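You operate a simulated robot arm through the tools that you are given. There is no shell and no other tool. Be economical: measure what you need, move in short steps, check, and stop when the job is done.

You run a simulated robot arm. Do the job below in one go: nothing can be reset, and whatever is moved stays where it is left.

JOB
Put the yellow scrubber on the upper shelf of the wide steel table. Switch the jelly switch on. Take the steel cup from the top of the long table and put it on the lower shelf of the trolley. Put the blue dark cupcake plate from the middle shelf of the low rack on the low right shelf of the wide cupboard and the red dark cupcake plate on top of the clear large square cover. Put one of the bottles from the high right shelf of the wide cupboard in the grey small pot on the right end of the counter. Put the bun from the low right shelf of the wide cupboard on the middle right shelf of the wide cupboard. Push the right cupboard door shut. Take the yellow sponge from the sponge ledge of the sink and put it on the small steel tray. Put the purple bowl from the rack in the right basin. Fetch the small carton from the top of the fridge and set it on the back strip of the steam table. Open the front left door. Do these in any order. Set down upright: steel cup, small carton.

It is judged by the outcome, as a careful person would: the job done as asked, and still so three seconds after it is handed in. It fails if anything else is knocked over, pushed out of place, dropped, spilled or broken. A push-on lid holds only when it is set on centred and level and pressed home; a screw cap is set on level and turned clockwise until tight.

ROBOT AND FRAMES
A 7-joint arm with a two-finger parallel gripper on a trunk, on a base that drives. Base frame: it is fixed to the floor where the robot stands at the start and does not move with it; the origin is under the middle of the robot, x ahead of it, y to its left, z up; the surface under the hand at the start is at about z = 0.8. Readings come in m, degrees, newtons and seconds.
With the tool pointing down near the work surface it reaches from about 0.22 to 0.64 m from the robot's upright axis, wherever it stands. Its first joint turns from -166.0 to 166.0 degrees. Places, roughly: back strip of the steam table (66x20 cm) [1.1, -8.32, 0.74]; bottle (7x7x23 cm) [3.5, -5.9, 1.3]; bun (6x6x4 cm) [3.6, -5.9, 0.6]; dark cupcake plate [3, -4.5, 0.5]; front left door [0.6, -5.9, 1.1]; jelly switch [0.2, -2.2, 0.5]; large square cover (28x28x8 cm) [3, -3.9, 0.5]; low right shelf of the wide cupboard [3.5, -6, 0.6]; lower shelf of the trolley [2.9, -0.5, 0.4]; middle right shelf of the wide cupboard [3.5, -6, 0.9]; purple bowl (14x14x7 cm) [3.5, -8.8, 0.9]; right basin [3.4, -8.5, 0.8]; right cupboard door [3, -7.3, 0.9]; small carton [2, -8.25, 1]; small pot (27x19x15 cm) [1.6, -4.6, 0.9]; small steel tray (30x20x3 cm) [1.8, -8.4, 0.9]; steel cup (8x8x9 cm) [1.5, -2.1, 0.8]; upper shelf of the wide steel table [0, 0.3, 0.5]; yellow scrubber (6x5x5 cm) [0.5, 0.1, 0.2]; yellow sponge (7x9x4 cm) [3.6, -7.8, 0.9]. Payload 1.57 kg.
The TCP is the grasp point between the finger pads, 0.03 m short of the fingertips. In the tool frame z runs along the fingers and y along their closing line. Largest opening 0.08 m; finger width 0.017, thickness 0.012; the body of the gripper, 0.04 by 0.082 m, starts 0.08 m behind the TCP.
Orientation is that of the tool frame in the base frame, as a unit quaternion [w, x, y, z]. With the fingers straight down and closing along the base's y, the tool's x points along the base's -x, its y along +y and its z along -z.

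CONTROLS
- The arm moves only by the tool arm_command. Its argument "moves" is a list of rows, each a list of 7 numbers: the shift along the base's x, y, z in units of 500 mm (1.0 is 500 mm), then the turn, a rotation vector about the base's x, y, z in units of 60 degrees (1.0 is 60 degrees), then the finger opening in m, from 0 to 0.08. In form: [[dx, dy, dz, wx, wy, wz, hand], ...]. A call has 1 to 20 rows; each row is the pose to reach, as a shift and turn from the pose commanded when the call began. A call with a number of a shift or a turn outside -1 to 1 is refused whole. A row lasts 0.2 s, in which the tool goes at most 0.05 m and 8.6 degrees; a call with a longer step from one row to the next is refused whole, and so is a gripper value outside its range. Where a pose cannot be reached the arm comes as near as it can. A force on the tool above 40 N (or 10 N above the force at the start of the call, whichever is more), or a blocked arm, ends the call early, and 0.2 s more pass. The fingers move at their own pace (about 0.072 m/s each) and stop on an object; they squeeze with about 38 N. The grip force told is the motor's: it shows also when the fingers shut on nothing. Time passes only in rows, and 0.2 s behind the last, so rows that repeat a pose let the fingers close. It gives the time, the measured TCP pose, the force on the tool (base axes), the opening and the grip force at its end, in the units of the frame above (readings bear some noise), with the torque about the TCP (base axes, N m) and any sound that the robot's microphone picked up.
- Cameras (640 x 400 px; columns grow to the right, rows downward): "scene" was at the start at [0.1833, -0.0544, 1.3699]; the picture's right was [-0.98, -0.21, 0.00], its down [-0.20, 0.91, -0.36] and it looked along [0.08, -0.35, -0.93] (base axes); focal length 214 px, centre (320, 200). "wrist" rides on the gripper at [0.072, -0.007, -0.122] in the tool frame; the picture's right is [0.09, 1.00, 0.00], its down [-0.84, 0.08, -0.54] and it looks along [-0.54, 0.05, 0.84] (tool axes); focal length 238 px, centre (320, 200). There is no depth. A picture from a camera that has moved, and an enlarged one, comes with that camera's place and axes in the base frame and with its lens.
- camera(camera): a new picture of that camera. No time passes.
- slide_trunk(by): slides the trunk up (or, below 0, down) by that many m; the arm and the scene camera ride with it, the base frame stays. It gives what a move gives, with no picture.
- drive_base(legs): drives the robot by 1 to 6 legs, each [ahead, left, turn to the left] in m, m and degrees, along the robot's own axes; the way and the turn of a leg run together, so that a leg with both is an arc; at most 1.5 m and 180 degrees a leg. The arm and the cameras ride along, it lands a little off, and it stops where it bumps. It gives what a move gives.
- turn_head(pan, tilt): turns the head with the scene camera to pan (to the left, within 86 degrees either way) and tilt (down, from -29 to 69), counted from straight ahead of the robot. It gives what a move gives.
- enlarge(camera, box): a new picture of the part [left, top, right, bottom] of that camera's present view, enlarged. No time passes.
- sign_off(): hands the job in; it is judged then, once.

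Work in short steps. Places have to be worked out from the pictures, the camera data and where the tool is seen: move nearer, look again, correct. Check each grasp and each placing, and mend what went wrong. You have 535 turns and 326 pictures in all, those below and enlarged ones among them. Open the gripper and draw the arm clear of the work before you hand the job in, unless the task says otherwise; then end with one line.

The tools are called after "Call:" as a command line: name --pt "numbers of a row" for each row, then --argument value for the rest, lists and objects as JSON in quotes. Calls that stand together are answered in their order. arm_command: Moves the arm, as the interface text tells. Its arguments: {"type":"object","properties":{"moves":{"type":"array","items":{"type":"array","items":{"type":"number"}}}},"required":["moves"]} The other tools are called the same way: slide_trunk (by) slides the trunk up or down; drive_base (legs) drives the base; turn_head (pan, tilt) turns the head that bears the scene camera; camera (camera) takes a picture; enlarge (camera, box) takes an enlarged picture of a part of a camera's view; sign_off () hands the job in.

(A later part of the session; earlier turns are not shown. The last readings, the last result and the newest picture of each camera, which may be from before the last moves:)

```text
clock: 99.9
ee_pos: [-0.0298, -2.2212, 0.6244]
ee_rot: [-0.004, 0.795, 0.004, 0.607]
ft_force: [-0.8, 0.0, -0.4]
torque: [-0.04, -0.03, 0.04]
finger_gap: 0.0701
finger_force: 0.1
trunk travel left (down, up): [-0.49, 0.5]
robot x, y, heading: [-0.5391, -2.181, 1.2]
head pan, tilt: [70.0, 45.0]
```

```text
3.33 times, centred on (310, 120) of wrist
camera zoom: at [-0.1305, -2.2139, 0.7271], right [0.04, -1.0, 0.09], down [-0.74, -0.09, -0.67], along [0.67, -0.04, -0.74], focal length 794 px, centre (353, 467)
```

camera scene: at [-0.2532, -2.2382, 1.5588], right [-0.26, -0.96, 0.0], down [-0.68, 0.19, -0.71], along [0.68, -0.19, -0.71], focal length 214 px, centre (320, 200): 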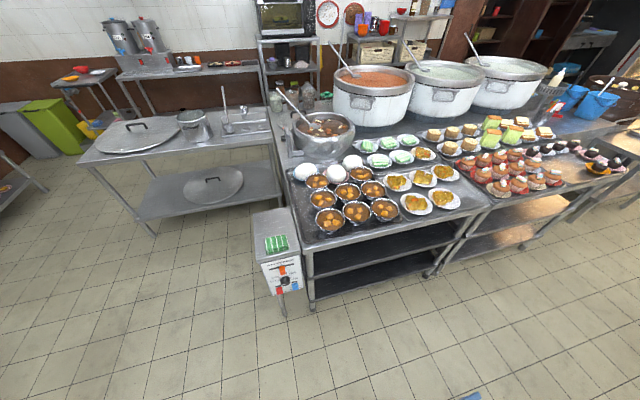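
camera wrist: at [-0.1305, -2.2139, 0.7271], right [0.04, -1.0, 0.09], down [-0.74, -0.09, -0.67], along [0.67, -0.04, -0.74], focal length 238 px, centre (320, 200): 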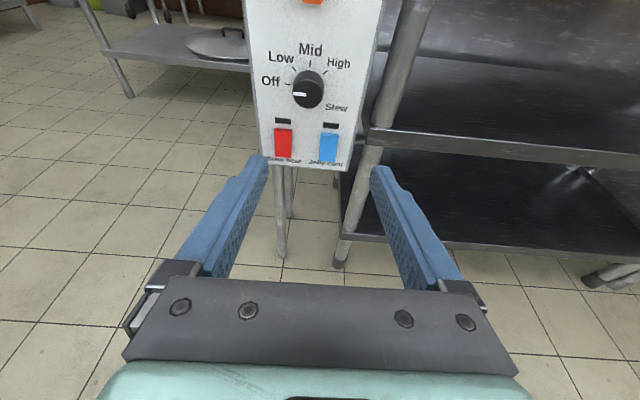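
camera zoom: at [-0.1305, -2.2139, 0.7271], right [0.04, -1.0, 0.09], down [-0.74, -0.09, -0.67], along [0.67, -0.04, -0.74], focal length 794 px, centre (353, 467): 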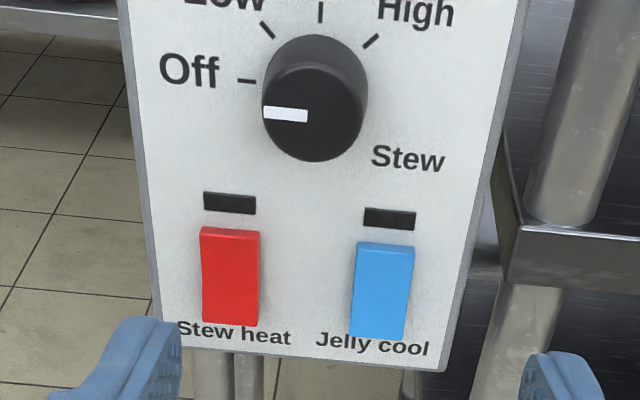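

The blue "Jelly cool" rocker at about (0.22, -2.24, 0.47), lamp dark. I close the fingers, level the tool and come nearer for a straight look.

Call:
arm_command --pt "0.02 -0.009 -0.07 0 -0.06 0 0.0" --pt "0.06 -0.018 -0.14 0 -0.12 0 0.0" --pt "0.1 -0.027 -0.2 0 -0.18 0 0.0" --pt "0.14 -0.036 -0.24 0 -0.25 0 0.0" --pt "0.14 -0.036 -0.24 0 -0.25 0 0.0"

Call:
camera --camera "wrist"

```text
clock: 101.1
ee_pos: [0.0041, -2.2293, 0.5583]
ee_rot: [-0.004, 0.732, 0.005, 0.681]
ft_force: [0.6, -0.1, -0.4]
torque: [0.03, -0.02, -0.02]
finger_gap: 0.0002
finger_force: 21.1
out of reach, approached as far as the arm can: row 2, 3, 4, 5
trunk travel left (down, up): [-0.49, 0.5]
robot x, y, heading: [-0.5374, -2.1817, 1.5]
head pan, tilt: [70.0, 45.0]
```

```text
291 pictures are left
camera wrist: at [-0.1135, -2.2216, 0.6401], right [0.02, -1.0, 0.09], down [-0.6, -0.09, -0.79], along [0.8, -0.04, -0.6], focal length 238 px, centre (320, 200)
```

wrist: 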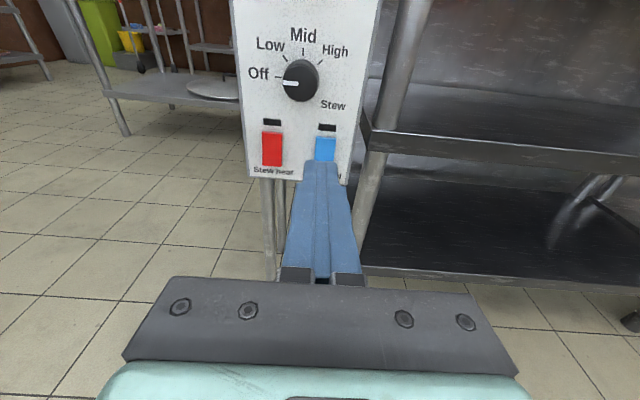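

The arm is at its reach limit in this posture; I retract it, level it, lower the trunk and use the base for approach.

Call:
arm_command --pt "-0.08 0 0 0 0 0 0.0" --pt "-0.16 0 0 0 -0.05 0 0.0" --pt "-0.22 0 0.02 0 -0.1 0 0.0" --pt "-0.22 0 0.02 0 -0.1 0 0.0"

Call:
slide_trunk --by -0.06

Call:
drive_base --legs '[[0.12, 0, 0]]'

Call:
camera --camera "wrist"

```text
clock: 102.1
ee_pos: [-0.105, -2.231, 0.5687]
ee_rot: [-0.004, 0.697, 0.005, 0.717]
ft_force: [0.1, 0.1, 0.7]
torque: [0.01, 0.01, 0.01]
finger_gap: 0.0002
finger_force: 21.1
trunk travel left (down, up): [-0.49, 0.5]
robot x, y, heading: [-0.5431, -2.177, 1.7]
head pan, tilt: [70.0, 45.0]
```

```text
clock: 103.1
ee_pos: [-0.1046, -2.2315, 0.5099]
ee_rot: [-0.005, 0.697, 0.007, 0.717]
ft_force: [-0.6, -0.6, 0.4]
torque: [-0.02, -0.03, -0.02]
finger_gap: 0.0
finger_force: 21.2
trunk travel left (down, up): [-0.43, 0.56]
robot x, y, heading: [-0.5388, -2.1772, 1.6]
head pan, tilt: [70.0, 45.0]
```

```text
clock: 104.3
ee_pos: [0.0173, -2.2263, 0.5104]
ee_rot: [-0.006, 0.697, 0.007, 0.717]
ft_force: [0.6, 0.9, 0.7]
torque: [0.03, 0.03, 0.02]
finger_gap: 0.0
finger_force: 21.4
trunk travel left (down, up): [-0.43, 0.56]
robot x, y, heading: [-0.4206, -2.1734, 2.1]
head pan, tilt: [70.0, 45.0]
```

```text
290 pictures are left
camera wrist: at [-0.1076, -2.2195, 0.5788], right [0.02, -1.0, 0.09], down [-0.52, -0.09, -0.85], along [0.86, -0.04, -0.52], focal length 238 px, centre (320, 200)
```

wrist: 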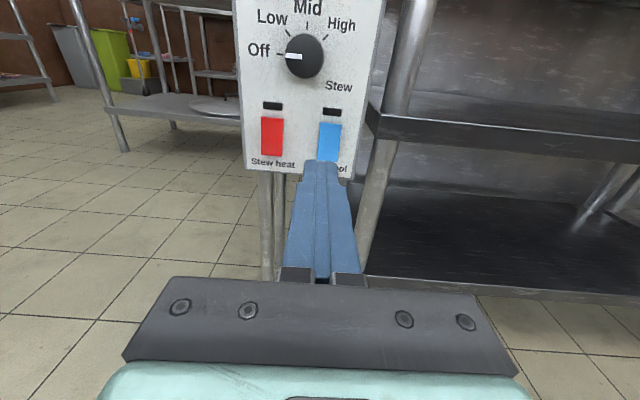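

Call:
enlarge --camera "wrist" --box '[240, 80, 380, 180]'

```text
4.00 times, centred on (310, 130) of wrist
camera zoom: at [-0.1076, -2.2195, 0.5788], right [0.02, -1.0, 0.09], down [-0.52, -0.09, -0.85], along [0.86, -0.04, -0.52], focal length 953 px, centre (360, 480)
```

zoom: 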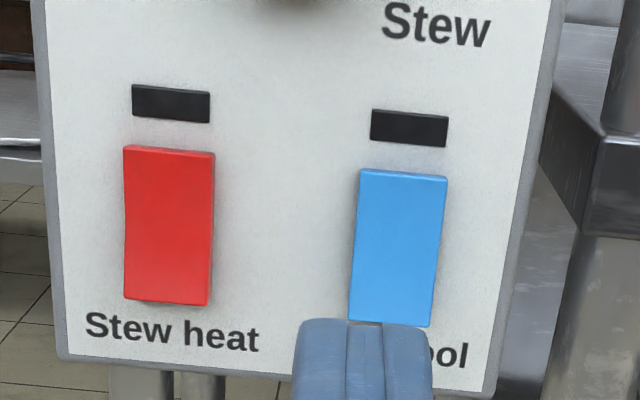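

I drive closer, then will adjust and press the upper part of the rocker.

Call:
drive_base --legs '[[0.11, 0, 0]]'

Call:
arm_command --pt "0 -0.026 -0.034 0 0 0 0.0" --pt "0 -0.026 -0.034 0 0 0 0.0"

Call:
camera --camera "wrist"

```text
clock: 105.5
ee_pos: [0.1269, -2.2245, 0.5089]
ee_rot: [-0.005, 0.697, 0.006, 0.717]
ft_force: [-0.2, -0.3, -0.4]
torque: [0.03, 0.0, 0.02]
finger_gap: 0.0
finger_force: 21.3
trunk travel left (down, up): [-0.43, 0.56]
robot x, y, heading: [-0.3137, -2.1701, 1.8]
head pan, tilt: [70.0, 45.0]
```

```text
clock: 106.1
ee_pos: [0.1238, -2.2362, 0.4926]
ee_rot: [-0.004, 0.696, 0.006, 0.718]
ft_force: [-0.1, -0.9, 0.7]
torque: [0.02, 0.01, 0.0]
finger_gap: 0.0
finger_force: 21.8
trunk travel left (down, up): [-0.43, 0.56]
robot x, y, heading: [-0.3116, -2.1783, 1.5]
head pan, tilt: [70.0, 45.0]
```

```text
288 pictures are left
camera wrist: at [-0.0002, -2.2307, 0.5625], right [0.01, -1.0, 0.09], down [-0.52, -0.09, -0.85], along [0.86, -0.04, -0.51], focal length 238 px, centre (320, 200)
```

wrist: 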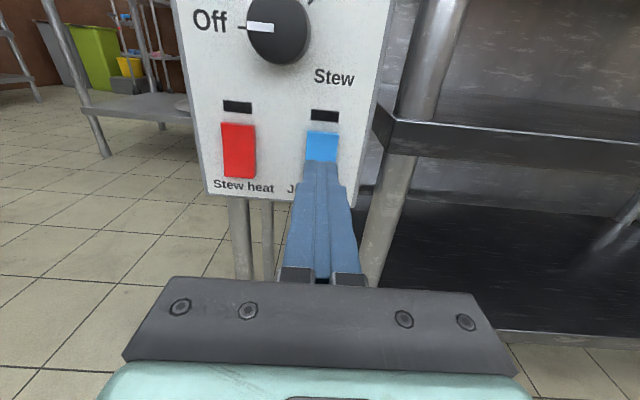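

Call:
arm_command --pt "0.06 0 0 0 0 0 0.0" --pt "0.09 0 0 0 0 0 0.0" --pt "0.1 0 0 0 0 0 0.0" --pt "0.11 0 0 0 0 0 0.0" --pt "0.12 0 0 0 0 0 0.0" --pt "0.13 0 0 0 0 0 0.0" --pt "0.14 0 0 0 0 0 0.0"

Call:
camera --camera "wrist"

```text
clock: 107.7
ee_pos: [0.1747, -2.2387, 0.5017]
ee_rot: [-0.005, 0.696, 0.006, 0.718]
ft_force: [-0.9, 0.2, 0.2]
torque: [0.01, 0.03, 0.01]
finger_gap: 0.0
finger_force: 21.3
out of reach, approached as far as the arm can: row 2, 3, 4, 5, 6, 7
trunk travel left (down, up): [-0.43, 0.56]
robot x, y, heading: [-0.3123, -2.1717, 1.8]
head pan, tilt: [70.0, 45.0]
```

```text
287 pictures are left
camera wrist: at [0.0497, -2.2318, 0.5698], right [0.01, -1.0, 0.09], down [-0.52, -0.09, -0.85], along [0.86, -0.04, -0.51], focal length 238 px, centre (320, 200)
```

wrist: 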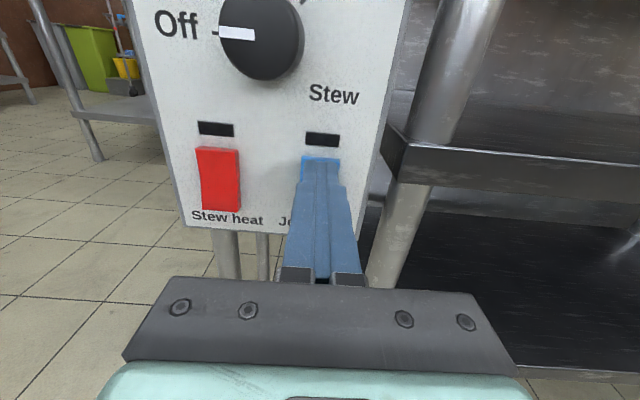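

Reach limit again; I retract 7 cm, restore height, and drive 7 cm nearer to press within range.

Call:
arm_command --pt "-0.1 0 -0.016 0 0 0 0.0" --pt "-0.18 0 -0.016 0 0 0 0.0" --pt "-0.18 0 -0.016 0 0 0 0.0"

Call:
drive_base --legs '[[0.09, 0, 0]]'

```text
refused: row 1 steps farther than a row can; nothing moved
```

```text
clock: 108.6
ee_pos: [0.1906, -2.2372, 0.5002]
ee_rot: [-0.005, 0.694, 0.003, 0.72]
ft_force: [-2.2, -0.2, 2.2]
torque: [-0.02, -0.05, -0.01]
finger_gap: 0.0
finger_force: 21.7
trunk travel left (down, up): [-0.43, 0.56]
robot x, y, heading: [-0.2864, -2.1704, 1.9]
head pan, tilt: [70.0, 45.0]
stopped in leg 1: the force on the tool passed its limit at 95 N (the readings are from after the stop); the commanded pose is now the measured one
```

The first command was refused so the drive pressed the switch itself; I check what happened.

Call:
arm_command --pt "-0.06 0 0 0 0 0 0.0" --pt "-0.14 0 0 0 0 0 0.0" --pt "-0.14 0 0 0 0 0 0.0"

Call:
camera --camera "wrist"

Call:
enlarge --camera "wrist" --box '[200, 60, 360, 200]'

```text
clock: 109.4
ee_pos: [0.1204, -2.24, 0.5002]
ee_rot: [-0.005, 0.694, 0.004, 0.72]
ft_force: [0.5, 0.0, 1.0]
torque: [0.01, -0.03, 0.0]
finger_gap: 0.0
finger_force: 21.4
trunk travel left (down, up): [-0.43, 0.56]
robot x, y, heading: [-0.2882, -2.1709, 1.9]
head pan, tilt: [70.0, 45.0]
```

```text
286 pictures are left
camera wrist: at [-0.0046, -2.2334, 0.5689], right [0.01, -1.0, 0.09], down [-0.51, -0.08, -0.86], along [0.86, -0.04, -0.51], focal length 238 px, centre (320, 200)
```

wrist: 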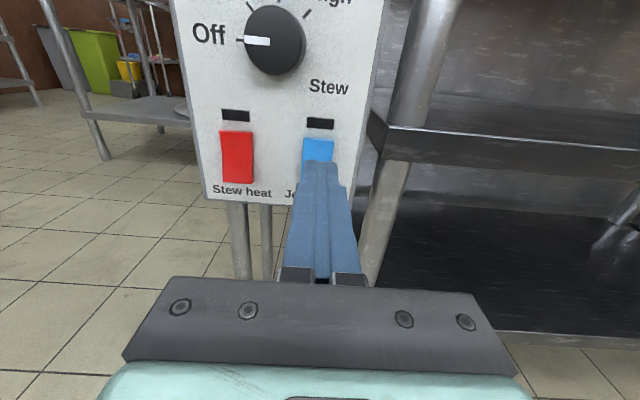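

```text
2.86 times, centred on (280, 130) of wrist
camera zoom: at [-0.0046, -2.2334, 0.5689], right [0.01, -1.0, 0.09], down [-0.51, -0.08, -0.86], along [0.86, -0.04, -0.51], focal length 681 px, centre (434, 400)
```

zoom: 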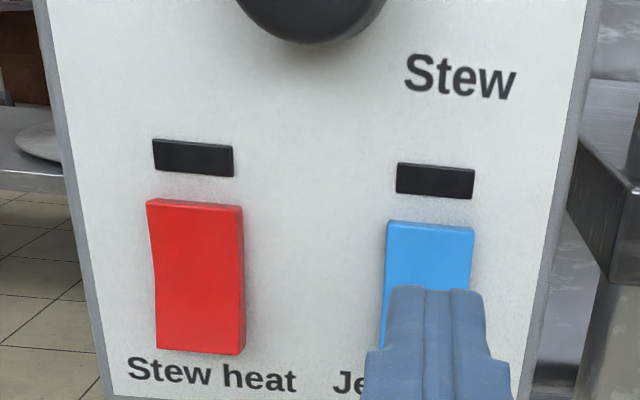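

Call:
arm_command --pt "0 0.08 0.0 0 0 0 0.0" --pt "0 0.16 0.0 0 0 0 0.0" --pt "0 0.22 -0.06 0 0 0 0.0" --pt "0 0.22 -0.1 0 0 0 0.0" --pt "0 0.22 -0.1 0 0 0 0.0"

Call:
enlarge --camera "wrist" --box '[280, 20, 440, 160]'

```text
clock: 110.6
ee_pos: [0.1199, -2.1393, 0.474]
ee_rot: [-0.003, 0.696, 0.006, 0.718]
ft_force: [0.3, -0.7, -0.6]
torque: [0.03, 0.0, 0.11]
finger_gap: 0.0002
finger_force: 21.1
out of reach, approached as far as the arm can: row 3, 4, 5
trunk travel left (down, up): [-0.43, 0.56]
robot x, y, heading: [-0.2915, -2.1715, 1.8]
head pan, tilt: [70.0, 45.0]
```

```text
2.86 times, centred on (360, 90) of wrist
camera zoom: at [-0.0037, -2.1319, 0.5433], right [0.01, -1.0, 0.1], down [-0.52, -0.09, -0.85], along [0.86, -0.04, -0.52], focal length 681 px, centre (206, 514)
```

zoom: 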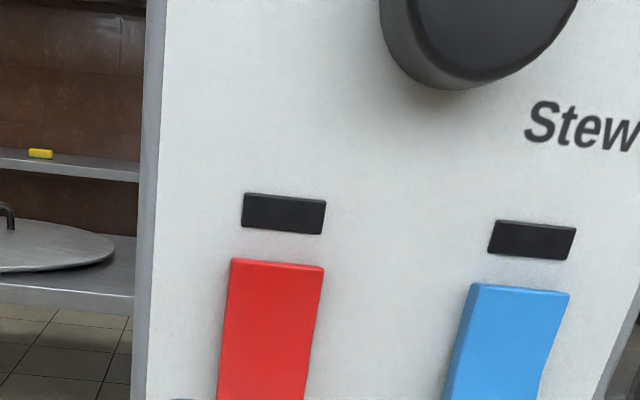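

The picture doesn't settle the rocker's tilt; I look from further left and lower with the tool yawed.

Call:
drive_base --legs '[[-0.1, 0.12, 0]]'

Call:
arm_command --pt "-0.02 0 0 0 0 -0.1 0.0" --pt "-0.04 0 0 0 0 -0.2 0.0" --pt "-0.06 0 0 0 0 -0.3 0.0" --pt "-0.08 0 0 0 0 -0.4 0.0" --pt "-0.1 0 0 0 0 -0.5 0.0" --pt "-0.1 0 0 0 0 -0.6 0.0" --pt "-0.1 0 0 0 0 -0.6 0.0"

Call:
camera --camera "wrist"

```text
clock: 112.0
ee_pos: [0.0198, -2.0223, 0.4737]
ee_rot: [-0.005, 0.697, 0.007, 0.717]
ft_force: [-0.7, -0.1, 0.7]
torque: [0.05, 0.0, -0.03]
finger_gap: 0.0
finger_force: 20.9
trunk travel left (down, up): [-0.43, 0.56]
robot x, y, heading: [-0.3914, -2.0597, 2.1]
head pan, tilt: [70.0, 45.0]
```

```text
clock: 113.6
ee_pos: [-0.0516, -2.0539, 0.482]
ee_rot: [0.218, 0.664, -0.209, 0.684]
ft_force: [0.7, 0.4, 0.3]
torque: [-0.04, 0.02, 0.02]
finger_gap: 0.0001
finger_force: 21.2
out of reach, approached as far as the arm can: row 4, 5, 6, 7
trunk travel left (down, up): [-0.43, 0.56]
robot x, y, heading: [-0.3929, -2.0555, 2.0]
head pan, tilt: [70.0, 45.0]
```

```text
283 pictures are left
camera wrist: at [-0.149, -1.9751, 0.551], right [-0.58, -0.81, 0.1], down [-0.47, 0.23, -0.85], along [0.67, -0.54, -0.52], focal length 238 px, centre (320, 200)
```

wrist: 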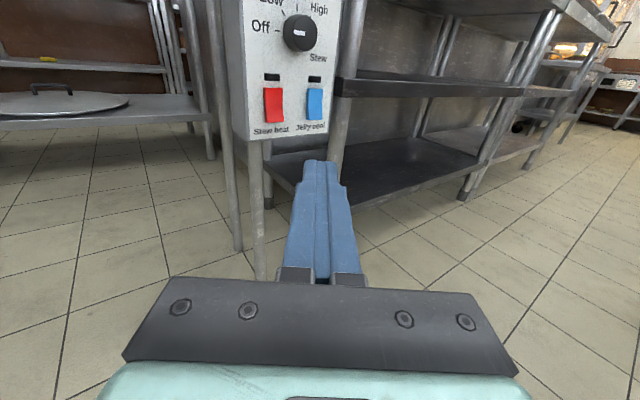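

Call:
enlarge --camera "wrist" --box '[230, 50, 350, 150]'

```text
4.00 times, centred on (290, 100) of wrist
camera zoom: at [-0.149, -1.9751, 0.551], right [-0.58, -0.81, 0.1], down [-0.47, 0.23, -0.85], along [0.67, -0.54, -0.52], focal length 953 px, centre (440, 600)
```

zoom: 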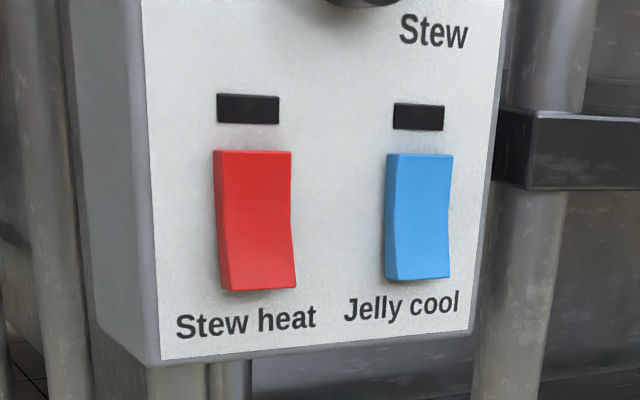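

Both rockers appear with the top in and the bottom out, i.e. still off (matching red), so the lower half must be pressed. I realign in front of the blue one, aiming z≈0.46.

Call:
arm_command --pt "0.0 0 0 0 0 0.1 0.0" --pt "0 0 0 0 0 0.2 0.0" --pt "0 0 0 0 0 0.3 0.0" --pt "0 0 0 0 0 0.4 0.0" --pt "0 0 0 0 0 0.5 0.0" --pt "0 0 0 0 0 0.58 0.0" --pt "0 0 0 0 0 0.58 0.0"

Call:
drive_base --legs '[[0.12, -0.15, -2]]'

Call:
slide_trunk --by -0.02

Call:
camera --camera "wrist"

```text
clock: 115.2
ee_pos: [-0.0496, -2.0551, 0.482]
ee_rot: [0.002, 0.697, 0.0, 0.717]
ft_force: [0.8, -0.3, 0.4]
torque: [0.02, 0.03, 0.0]
finger_gap: 0.0
finger_force: 21.4
trunk travel left (down, up): [-0.43, 0.56]
robot x, y, heading: [-0.3904, -2.0555, 2.0]
head pan, tilt: [70.0, 45.0]
```

```text
clock: 116.7
ee_pos: [0.0737, -2.2099, 0.4818]
ee_rot: [0.015, 0.697, -0.013, 0.716]
ft_force: [0.5, 0.5, 1.5]
torque: [-0.02, 0.0, 0.0]
finger_gap: 0.0002
finger_force: 20.8
trunk travel left (down, up): [-0.43, 0.56]
robot x, y, heading: [-0.2681, -2.2065, 0.1]
head pan, tilt: [70.0, 45.0]
```

```text
clock: 117.4
ee_pos: [0.0744, -2.2109, 0.4627]
ee_rot: [0.016, 0.697, -0.013, 0.717]
ft_force: [-0.4, -0.5, -0.3]
torque: [0.01, -0.03, 0.02]
finger_gap: 0.0
finger_force: 21.4
trunk travel left (down, up): [-0.41, 0.58]
robot x, y, heading: [-0.2677, -2.2023, 0.1]
head pan, tilt: [70.0, 45.0]
```

```text
281 pictures are left
camera wrist: at [-0.0505, -2.1971, 0.5312], right [-0.04, -0.99, 0.1], down [-0.52, -0.06, -0.85], along [0.85, -0.09, -0.52], focal length 238 px, centre (320, 200)
```

wrist: 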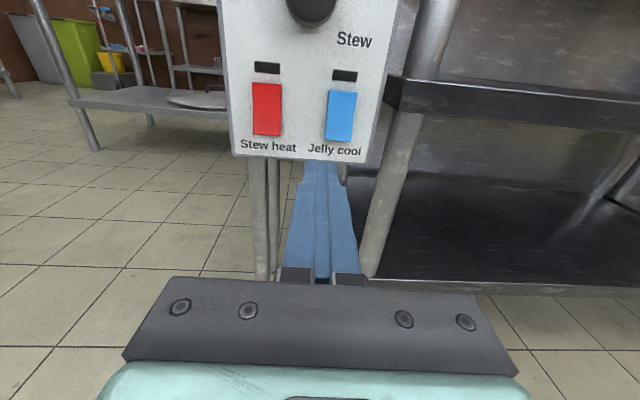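

Call:
arm_command --pt "0.04 -0.05 -0.006 0 0 0 0.0" --pt "0.1 -0.05 -0.006 0 0 0 0.0" --pt "0.16 -0.05 -0.006 0 0 0 0.0" --pt "0.18 -0.05 -0.006 0 0 0 0.0" --pt "0.2 -0.05 -0.006 0 0 0 0.0" --pt "0.21 -0.05 -0.006 0 0 0 0.0" --pt "0.22 -0.05 -0.006 0 0 0 0.0" --pt "0.23 -0.05 -0.006 0 0 0 0.0" --pt "0.24 -0.05 -0.006 0 0 0 0.0"

Call:
camera --camera "wrist"

```text
clock: 119.4
ee_pos: [0.1841, -2.2383, 0.4631]
ee_rot: [0.016, 0.697, -0.013, 0.717]
ft_force: [-0.4, -0.2, 1.0]
torque: [0.03, -0.02, 0.0]
finger_gap: 0.0
finger_force: 21.5
out of reach, approached as far as the arm can: row 3, 4, 5, 7, 8, 9
trunk travel left (down, up): [-0.41, 0.58]
robot x, y, heading: [-0.2634, -2.1985, 0.1]
head pan, tilt: [70.0, 45.0]
```

```text
280 pictures are left
camera wrist: at [0.0597, -2.2246, 0.5317], right [-0.04, -0.99, 0.1], down [-0.52, -0.06, -0.85], along [0.85, -0.09, -0.52], focal length 238 px, centre (320, 200)
```

wrist: 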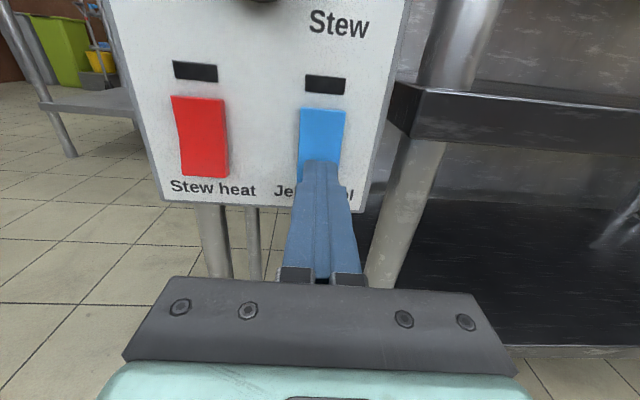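

At the arm's limit again, just short; I nudge forward with the base by 2 cm.

Call:
drive_base --legs '[[0.02, 0, 0]]'

Call:
camera --camera "wrist"

```text
clock: 120.2
ee_pos: [0.1899, -2.2378, 0.4612]
ee_rot: [0.015, 0.696, -0.012, 0.717]
ft_force: [-0.5, -0.3, 0.7]
torque: [-0.01, 0.0, 0.02]
finger_gap: 0.0002
finger_force: 21.9
trunk travel left (down, up): [-0.41, 0.58]
robot x, y, heading: [-0.2546, -2.197, 0.4]
head pan, tilt: [70.0, 45.0]
heard: click
stopped in leg 1: the force on the tool passed its limit at 66 N (the readings are from after the stop); the commanded pose is now the measured one
```

```text
279 pictures are left
camera wrist: at [0.0646, -2.2254, 0.53], right [-0.04, -0.99, 0.1], down [-0.52, -0.06, -0.85], along [0.85, -0.08, -0.51], focal length 238 px, centre (320, 200)
```

wrist: 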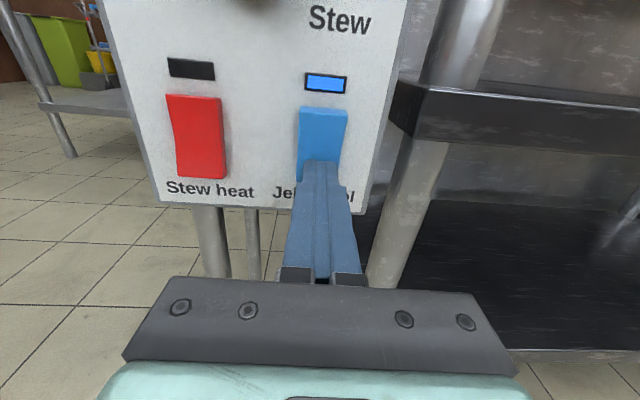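

Click heard and the lamp is lit: jelly switch on. I withdraw, raise the trunk and drive round toward the aisle by the trolley and behind the long table.

Call:
drive_base --legs '[[-0.2, 0, 0], [0, 1.45, 0]]'

Call:
slide_trunk --by 0.4

Call:
turn_head --pan 0 --tilt 35

Call:
camera --camera "scene"

```text
clock: 128.7
ee_pos: [0.0131, -0.768, 0.4611]
ee_rot: [0.023, 0.696, -0.02, 0.717]
ft_force: [0.3, -0.6, 0.2]
torque: [-0.01, 0.01, 0.01]
finger_gap: 0.0001
finger_force: 20.9
trunk travel left (down, up): [-0.41, 0.58]
robot x, y, heading: [-0.43, -0.7206, -1.0]
head pan, tilt: [70.0, 45.0]
```

```text
clock: 132.6
ee_pos: [0.0127, -0.7678, 0.8607]
ee_rot: [0.024, 0.696, -0.02, 0.717]
ft_force: [0.8, -0.2, -0.2]
torque: [0.03, 0.02, -0.02]
finger_gap: 0.0
finger_force: 21.5
trunk travel left (down, up): [-0.81, 0.18]
robot x, y, heading: [-0.4265, -0.7204, -1.6]
head pan, tilt: [70.0, 45.0]
```

```text
clock: 134.0
ee_pos: [0.0131, -0.7674, 0.8605]
ee_rot: [0.024, 0.696, -0.02, 0.717]
ft_force: [-0.9, 0.4, 0.2]
torque: [0.01, 0.01, 0.02]
finger_gap: 0.0
finger_force: 21.4
trunk travel left (down, up): [-0.81, 0.18]
robot x, y, heading: [-0.429, -0.7177, -1.1]
head pan, tilt: [0.0, 35.0]
```

```text
278 pictures are left
camera scene: at [-0.1714, -0.726, 1.5936], right [-0.02, -1.0, 0.0], down [-0.57, 0.01, -0.82], along [0.82, -0.02, -0.57], focal length 214 px, centre (320, 200)
```

scene: 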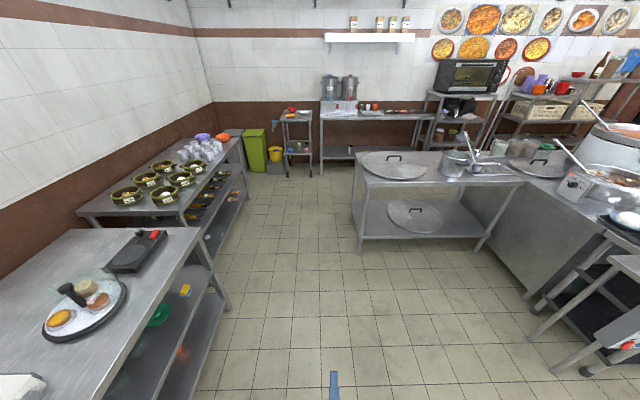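

Call:
drive_base --legs '[[1.45, 0.08, 0], [0.75, 0.0, 0]]'

Call:
camera --camera "scene"

Call:
turn_head --pan -75 --tilt 40

Call:
camera --camera "scene"

```text
clock: 144.8
ee_pos: [2.195, -0.6654, 0.8608]
ee_rot: [0.013, 0.696, -0.01, 0.718]
ft_force: [-0.5, -0.6, -0.4]
torque: [-0.04, 0.0, 0.02]
finger_gap: 0.0
finger_force: 20.8
trunk travel left (down, up): [-0.81, 0.18]
robot x, y, heading: [1.7476, -0.6321, 0.5]
head pan, tilt: [0.0, 35.0]
```

```text
277 pictures are left
camera scene: at [2.0093, -0.63, 1.5936], right [0.01, -1.0, 0.0], down [-0.57, 0.0, -0.82], along [0.82, 0.01, -0.57], focal length 214 px, centre (320, 200)
```

scene: 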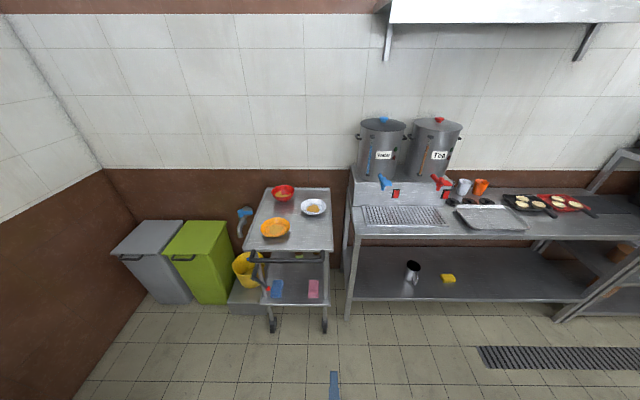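

```text
clock: 146.2
ee_pos: [2.1934, -0.6666, 0.8607]
ee_rot: [0.012, 0.697, -0.009, 0.717]
ft_force: [-1.4, -0.7, 0.1]
torque: [-0.01, -0.03, -0.01]
finger_gap: 0.0001
finger_force: 21.2
trunk travel left (down, up): [-0.81, 0.18]
robot x, y, heading: [1.7493, -0.6317, 0.5]
head pan, tilt: [-75.0, 40.0]
```

```text
276 pictures are left
camera scene: at [1.9439, -0.7127, 1.5861], right [-0.96, -0.27, 0.0], down [-0.17, 0.62, -0.77], along [0.2, -0.74, -0.64], focal length 214 px, centre (320, 200)
```

scene: 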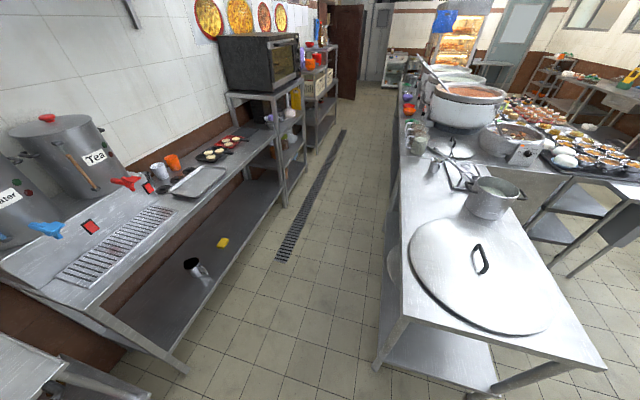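

The aisle behind the long table is about 1.1 m wide. I raise the trunk fully, and go down it facing -y to stand near the cup.

Call:
slide_trunk --by 0.18

Call:
drive_base --legs '[[0.4, 0, 0], [0, 0, -90], [0, 0.15, 0], [0.75, 0, 0]]'

Call:
turn_head --pan -50 --tilt 40

Call:
camera --camera "scene"

```text
clock: 148.2
ee_pos: [2.1936, -0.6658, 1.0408]
ee_rot: [0.012, 0.697, -0.009, 0.717]
ft_force: [-0.1, -0.6, -0.1]
torque: [0.0, 0.01, 0.0]
finger_gap: 0.0
finger_force: 21.2
trunk travel left (down, up): [-0.99, 0.0]
robot x, y, heading: [1.7508, -0.6337, 0.3]
head pan, tilt: [-75.0, 40.0]
```

```text
clock: 159.2
ee_pos: [2.2606, -1.817, 1.0415]
ee_rot: [0.515, 0.487, -0.499, 0.499]
ft_force: [0.0, -0.2, -0.3]
torque: [-0.01, 0.02, 0.01]
finger_gap: 0.0
finger_force: 21.3
trunk travel left (down, up): [-0.99, 0.0]
robot x, y, heading: [2.2927, -1.3739, -89.7]
head pan, tilt: [-75.0, 40.0]
```

```text
clock: 160.1
ee_pos: [2.2601, -1.816, 1.0409]
ee_rot: [0.516, 0.486, -0.498, 0.499]
ft_force: [-0.3, 0.7, 0.0]
torque: [-0.01, 0.0, 0.02]
finger_gap: 0.0
finger_force: 21.8
trunk travel left (down, up): [-0.99, 0.0]
robot x, y, heading: [2.2937, -1.3712, -89.6]
head pan, tilt: [-50.0, 40.0]
```

```text
275 pictures are left
camera scene: at [2.2312, -1.5968, 1.7659], right [-0.65, 0.76, 0.0], down [0.49, 0.42, -0.77], along [-0.58, -0.5, -0.64], focal length 214 px, centre (320, 200)
```

scene: 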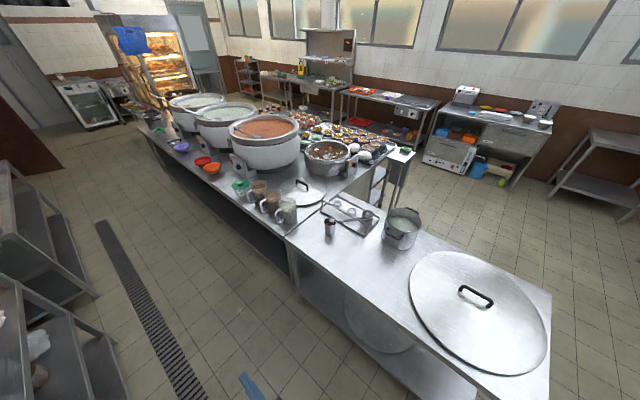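

Call:
enlarge --camera "scene" --box '[270, 170, 430, 270]'

```text
4.00 times, centred on (350, 220) of scene
camera zoom: at [2.2312, -1.5968, 1.7659], right [-0.65, 0.76, 0.0], down [0.49, 0.42, -0.77], along [-0.58, -0.5, -0.64], focal length 858 px, centre (200, 120)
```

zoom: 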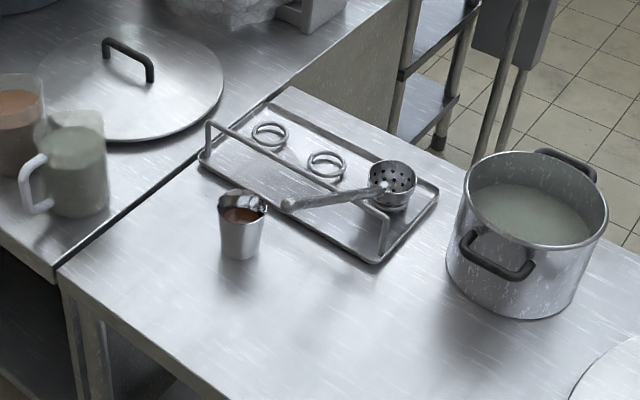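

The cup holds liquid and is tapered, at about (1.55, -2.105), base z≈0.8, ladle handle tip near its far side. I'll grip it level from the aisle side. I drive abreast and turn to face it.

Call:
drive_base --legs '[[0.69, 0, 0], [0, 0, -90]]'

Call:
slide_trunk --by -0.15

Call:
arm_command --pt "0 0 0.06 0 0 0 0.02" --pt "0 0 0.12 0 0 0 0.04" --pt "0 0 0.18 0 0 0 0.06" --pt "0 0 0.24 0 0 0 0.08" --pt "0 0 0.3 0 0 0 0.08" --pt "0 0 0.3 0 0 0 0.08"

Call:
camera --camera "wrist"

```text
clock: 167.7
ee_pos: [1.8583, -2.0055, 1.0399]
ee_rot: [0.717, -0.018, -0.696, -0.022]
ft_force: [0.5, 0.3, -0.7]
torque: [0.01, -0.02, -0.02]
finger_gap: 0.0001
finger_force: 21.9
trunk travel left (down, up): [-0.99, 0.0]
robot x, y, heading: [2.3018, -2.0511, 179.0]
head pan, tilt: [-50.0, 40.0]
```

```text
clock: 169.5
ee_pos: [1.857, -2.0053, 0.8912]
ee_rot: [0.717, -0.019, -0.696, -0.022]
ft_force: [0.5, 0.0, 0.3]
torque: [0.01, 0.01, -0.01]
finger_gap: 0.0001
finger_force: 21.4
trunk travel left (down, up): [-0.84, 0.15]
robot x, y, heading: [2.3028, -2.0512, 179.2]
head pan, tilt: [-50.0, 40.0]
```

```text
clock: 170.9
ee_pos: [1.8572, -2.0049, 1.0372]
ee_rot: [0.717, -0.018, -0.696, -0.022]
ft_force: [0.4, 0.3, -0.1]
torque: [0.03, 0.0, 0.01]
finger_gap: 0.0802
finger_force: 0.0
out of reach, approached as far as the arm can: row 1
trunk travel left (down, up): [-0.84, 0.15]
robot x, y, heading: [2.2984, -2.0509, 179.0]
head pan, tilt: [-50.0, 40.0]
```

```text
273 pictures are left
camera wrist: at [1.9798, -2.0171, 1.1065], right [0.06, 0.99, 0.1], down [0.52, 0.05, -0.85], along [-0.85, 0.1, -0.52], focal length 238 px, centre (320, 200)
```

wrist: 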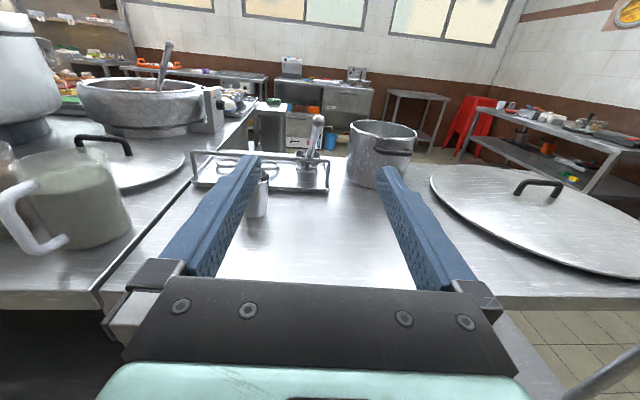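

Call:
arm_command --pt "0 -0.06 0.06 0 0 0 0.08" --pt "0 -0.12 0.12 0 0 0 0.08" --pt "0 -0.19 0.12 0 0 0 0.08" --pt "0 -0.19 0.12 0 0 0 0.08"

Call:
slide_trunk --by -0.25

Call:
camera --camera "wrist"

```text
clock: 171.9
ee_pos: [1.8561, -2.0987, 1.101]
ee_rot: [0.717, -0.018, -0.697, -0.021]
ft_force: [-0.5, -0.9, 0.6]
torque: [-0.01, -0.01, 0.0]
finger_gap: 0.0802
finger_force: 0.1
trunk travel left (down, up): [-0.84, 0.15]
robot x, y, heading: [2.3028, -2.0503, 179.0]
head pan, tilt: [-50.0, 40.0]
```

```text
clock: 174.4
ee_pos: [1.8569, -2.0992, 0.8485]
ee_rot: [0.717, -0.018, -0.696, -0.022]
ft_force: [0.8, 0.3, -0.5]
torque: [0.04, -0.03, 0.0]
finger_gap: 0.0802
finger_force: 0.0
trunk travel left (down, up): [-0.59, 0.4]
robot x, y, heading: [2.2986, -2.0486, 178.8]
head pan, tilt: [-50.0, 40.0]
```

```text
272 pictures are left
camera wrist: at [1.9796, -2.1107, 0.9189], right [0.06, 0.99, 0.1], down [0.52, 0.05, -0.85], along [-0.85, 0.1, -0.51], focal length 238 px, centre (320, 200)
```

wrist: 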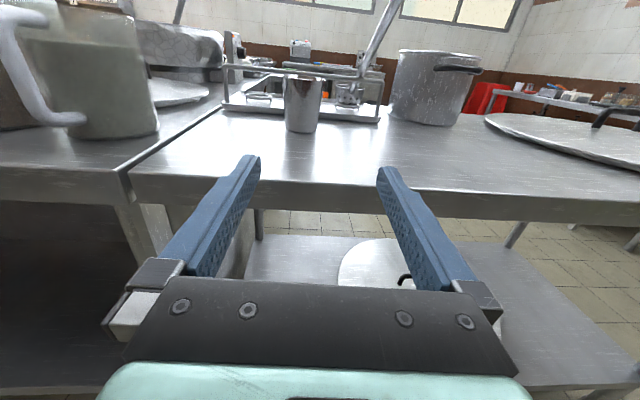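

Cup seen at (1.55, -2.108); ladle handle passes at y≈-1.99 well aside. I drive 0.2 m closer.

Call:
drive_base --legs '[[0.2, 0, 0]]'

Call:
camera --camera "wrist"

```text
clock: 176.0
ee_pos: [1.6573, -2.0967, 0.8502]
ee_rot: [0.717, -0.018, -0.696, -0.021]
ft_force: [0.5, -0.1, 0.4]
torque: [-0.01, 0.01, 0.01]
finger_gap: 0.08
finger_force: 0.1
trunk travel left (down, up): [-0.59, 0.4]
robot x, y, heading: [2.1006, -2.0491, 179.1]
head pan, tilt: [-50.0, 40.0]
```

```text
271 pictures are left
camera wrist: at [1.7802, -2.1082, 0.9187], right [0.06, 0.99, 0.1], down [0.52, 0.05, -0.85], along [-0.85, 0.1, -0.52], focal length 238 px, centre (320, 200)
```

wrist: 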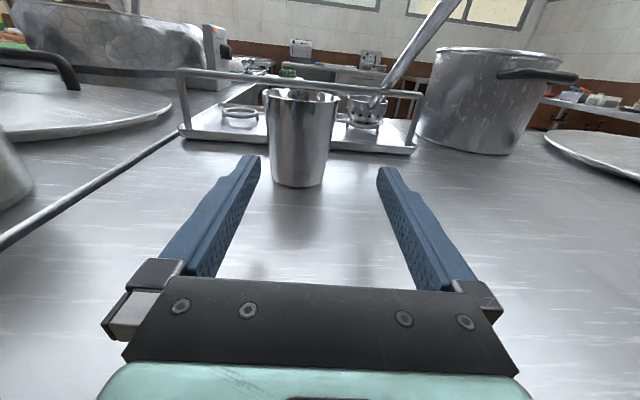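

Call:
arm_command --pt "-0.06 -0.02 -0.006 0 0 0 0.08" --pt "-0.12 -0.02 -0.01 0 0 0 0.08" --pt "-0.17 -0.02 -0.01 0 0 0 0.08" --pt "-0.2 -0.02 -0.01 0 0 0 0.08" --pt "-0.2 -0.02 -0.01 0 0 0 0.08"

Call:
camera --camera "wrist"

```text
clock: 177.2
ee_pos: [1.5575, -2.1059, 0.8455]
ee_rot: [0.718, -0.018, -0.696, -0.021]
ft_force: [3.0, -0.1, 8.2]
torque: [-0.17, -1.09, 0.11]
finger_gap: 0.0802
finger_force: 0.1
trunk travel left (down, up): [-0.59, 0.4]
robot x, y, heading: [2.1037, -2.0489, 179.0]
head pan, tilt: [-50.0, 40.0]
```

```text
270 pictures are left
camera wrist: at [1.6808, -2.1174, 0.9135], right [0.06, 0.99, 0.1], down [0.52, 0.05, -0.85], along [-0.85, 0.1, -0.51], focal length 238 px, centre (320, 200)
```

wrist: 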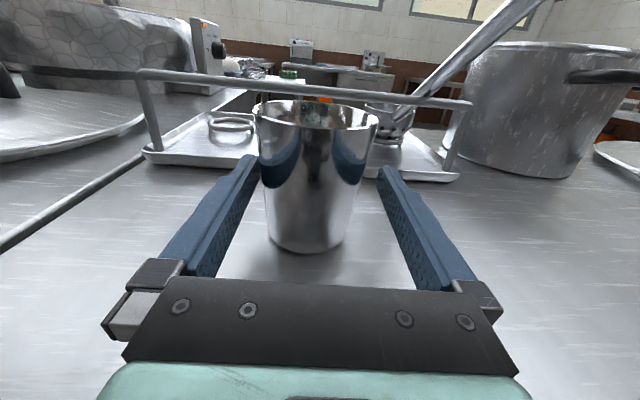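

A light 8 N contact under the wrist shows it brushes the table; I raise 1 cm and close on the cup.

Call:
arm_command --pt "0 0 0.02 0 0 0 0.08" --pt "0.0 0 0.02 0 0 0 0.06" --pt "0.0 0 0.02 0 0 0 0.05" --pt "0.0 0 0.02 0 0 0 0.05"

Call:
camera --camera "wrist"

```text
clock: 178.2
ee_pos: [1.5583, -2.1058, 0.8558]
ee_rot: [0.717, -0.017, -0.696, -0.021]
ft_force: [0.7, 1.0, -0.4]
torque: [0.0, -0.03, 0.01]
finger_gap: 0.0694
finger_force: 37.7
trunk travel left (down, up): [-0.59, 0.4]
robot x, y, heading: [2.0994, -2.0487, 179.2]
head pan, tilt: [-50.0, 40.0]
```

```text
269 pictures are left
camera wrist: at [1.6808, -2.1172, 0.9238], right [0.06, 0.99, 0.1], down [0.52, 0.05, -0.85], along [-0.85, 0.1, -0.52], focal length 238 px, centre (320, 200)
```

wrist: 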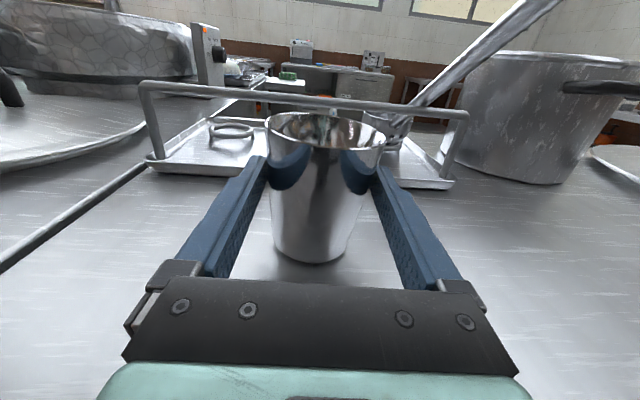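

Gripped at 0.069. I lift 4 cm gently and back away with the base.

Call:
arm_command --pt "0 0 0.02 0 0 0 0.05" --pt "0 0 0.05 0 0 0 0.05" --pt "0 0 0.08 0 0 0 0.05" --pt "0 0 0.08 0 0 0 0.05"

Call:
drive_base --legs '[[-0.24, 0, 0]]'

Call:
camera --camera "wrist"

```text
clock: 179.2
ee_pos: [1.559, -2.1054, 0.8964]
ee_rot: [0.717, -0.017, -0.696, -0.021]
ft_force: [0.3, 0.8, -2.4]
torque: [-0.02, -0.05, 0.0]
finger_gap: 0.0692
finger_force: 37.7
trunk travel left (down, up): [-0.59, 0.4]
robot x, y, heading: [2.1065, -2.043, 179.1]
head pan, tilt: [-50.0, 40.0]
```

```text
clock: 181.0
ee_pos: [1.7967, -2.1076, 0.8965]
ee_rot: [0.717, -0.02, -0.696, -0.023]
ft_force: [0.6, -0.2, -1.9]
torque: [-0.01, -0.04, -0.03]
finger_gap: 0.0692
finger_force: 37.8
trunk travel left (down, up): [-0.59, 0.4]
robot x, y, heading: [2.3395, -2.053, 178.7]
head pan, tilt: [-50.0, 40.0]
```

```text
268 pictures are left
camera wrist: at [1.9185, -2.1195, 0.964], right [0.06, 0.99, 0.1], down [0.52, 0.05, -0.85], along [-0.85, 0.1, -0.51], focal length 238 px, centre (320, 200)
```

wrist: 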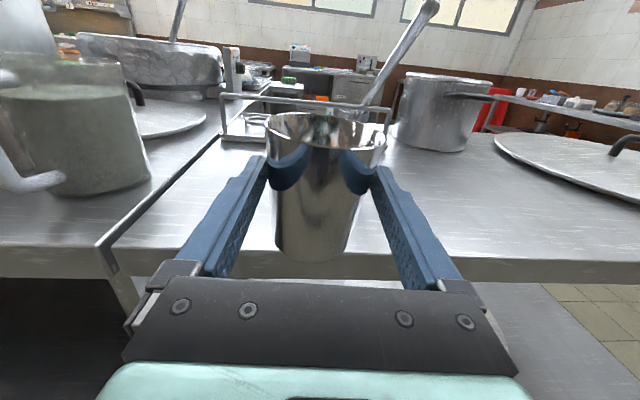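

Cup secure. I retract the arm a bit, then slide along the aisle (+y) to near the trolley.

Call:
arm_command --pt "0.06 0.02 0 0 0 0 0.05" --pt "0.12 0.04 0 0 0 0 0.05" --pt "0.18 0.06 0.0 0 0 0 0.05" --pt "0.24 0.08 0 0 0 0 0.05" --pt "0.24 0.08 0 0 0 0 0.05"

Call:
drive_base --legs '[[0, -1.4, 0]]'

Call:
turn_head --pan -86 --tilt 40

Call:
camera --camera "scene"

```text
clock: 182.2
ee_pos: [1.9189, -2.0678, 0.8972]
ee_rot: [0.718, -0.019, -0.696, -0.023]
ft_force: [-1.3, -1.2, -1.9]
torque: [0.02, -0.06, 0.02]
finger_gap: 0.0694
finger_force: 37.8
trunk travel left (down, up): [-0.59, 0.4]
robot x, y, heading: [2.3391, -2.0503, 178.8]
head pan, tilt: [-50.0, 40.0]
```

```text
clock: 189.0
ee_pos: [1.9387, -0.7198, 0.8968]
ee_rot: [0.717, -0.016, -0.696, -0.019]
ft_force: [0.7, -0.4, -2.2]
torque: [-0.04, 0.0, -0.02]
finger_gap: 0.0692
finger_force: 37.8
trunk travel left (down, up): [-0.59, 0.4]
robot x, y, heading: [2.3606, -0.6986, 179.5]
head pan, tilt: [-50.0, 40.0]
```

```text
clock: 190.0
ee_pos: [1.938, -0.7204, 0.8972]
ee_rot: [0.717, -0.016, -0.696, -0.019]
ft_force: [-0.5, -0.8, -1.1]
torque: [0.04, 0.0, 0.03]
finger_gap: 0.0692
finger_force: 38.3
trunk travel left (down, up): [-0.59, 0.4]
robot x, y, heading: [2.3586, -0.6998, 179.5]
head pan, tilt: [-85.9, 40.0]
```

```text
267 pictures are left
camera scene: at [2.1862, -0.6126, 1.3659], right [1.0, 0.06, 0.0], down [0.04, -0.64, -0.77], along [-0.05, 0.76, -0.64], focal length 214 px, centre (320, 200)
```

scene: 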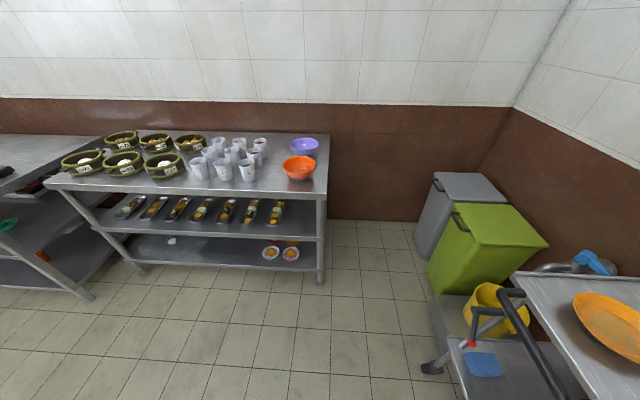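

I move clear, turn right by way of +y to face the trolley (+x), and look.

Call:
drive_base --legs '[[0.36, 0, 0], [0, 0, -179.5]]'

Call:
turn_head --pan 0 --tilt 40

Call:
camera --camera "scene"

Call:
camera --camera "wrist"

```text
clock: 199.7
ee_pos: [2.4154, -0.6706, 0.8971]
ee_rot: [0.015, 0.696, -0.011, 0.717]
ft_force: [0.7, -0.1, -1.7]
torque: [-0.01, 0.09, 0.01]
finger_gap: 0.0691
finger_force: 37.7
trunk travel left (down, up): [-0.59, 0.4]
robot x, y, heading: [1.9904, -0.694, 0.3]
head pan, tilt: [-85.9, 40.0]
```

```text
clock: 201.3
ee_pos: [2.4157, -0.6696, 0.8961]
ee_rot: [0.015, 0.696, -0.011, 0.717]
ft_force: [-0.7, 0.3, -1.8]
torque: [-0.01, 0.05, -0.02]
finger_gap: 0.0688
finger_force: 37.8
trunk travel left (down, up): [-0.59, 0.4]
robot x, y, heading: [1.9958, -0.6969, -0.1]
head pan, tilt: [0.0, 40.0]
```

```text
266 pictures are left
camera scene: at [2.2513, -0.6953, 1.3659], right [0.0, -1.0, 0.0], down [-0.64, 0.0, -0.77], along [0.77, 0.0, -0.64], focal length 214 px, centre (320, 200)
```

scene: 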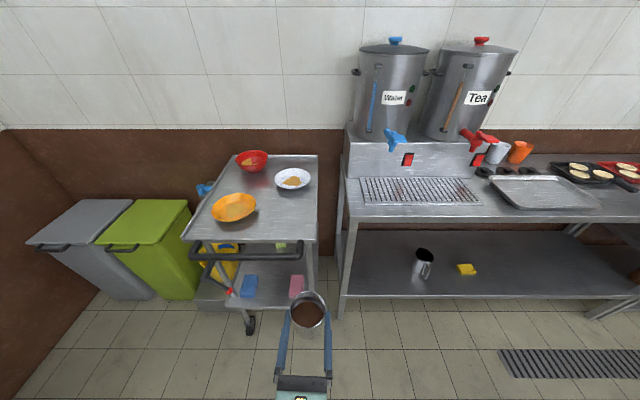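

```text
265 pictures are left
camera wrist: at [2.2914, -0.6565, 0.9663], right [-0.04, -0.99, 0.1], down [-0.52, -0.06, -0.85], along [0.85, -0.08, -0.52], focal length 238 px, centre (320, 200)
```

wrist: 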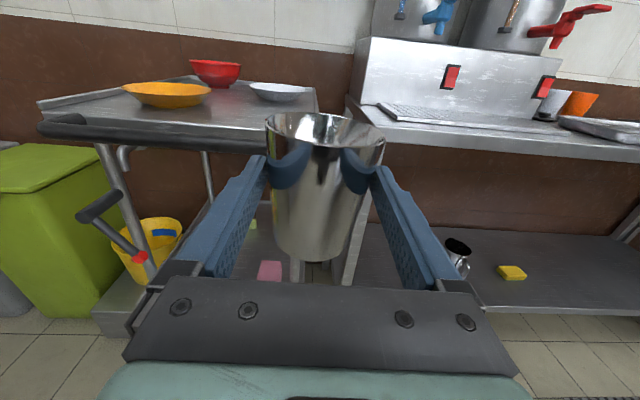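

Trolley: top front edge x≈2.72, y from -0.69 to -0.26, a push-handle bar sticking out front. Lower shelf ~z 0.3 with a blue and a pink item; free space between at y≈-0.45. I lower the trunk to see.

Call:
slide_trunk --by -0.38

Call:
camera --camera "wrist"

Call:
camera --camera "scene"

```text
clock: 204.9
ee_pos: [2.4159, -0.6698, 0.5177]
ee_rot: [0.015, 0.696, -0.012, 0.717]
ft_force: [0.6, -0.5, -1.6]
torque: [0.0, 0.04, 0.01]
finger_gap: 0.0684
finger_force: 38.0
trunk travel left (down, up): [-0.21, 0.78]
robot x, y, heading: [1.9936, -0.6984, 0.2]
head pan, tilt: [0.0, 40.0]
```

```text
264 pictures are left
camera wrist: at [2.2914, -0.6565, 0.5863], right [-0.04, -0.99, 0.1], down [-0.52, -0.06, -0.85], along [0.85, -0.08, -0.52], focal length 238 px, centre (320, 200)
```

wrist: 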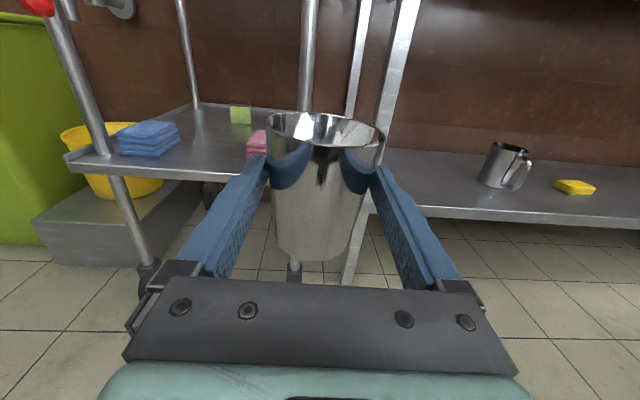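

```text
263 pictures are left
camera scene: at [2.2512, -0.6952, 0.9859], right [0.0, -1.0, 0.0], down [-0.64, 0.0, -0.77], along [0.77, 0.0, -0.64], focal length 214 px, centre (320, 200)
```

scene: 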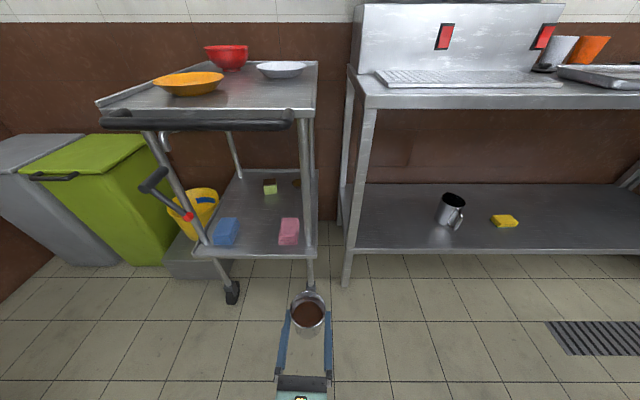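

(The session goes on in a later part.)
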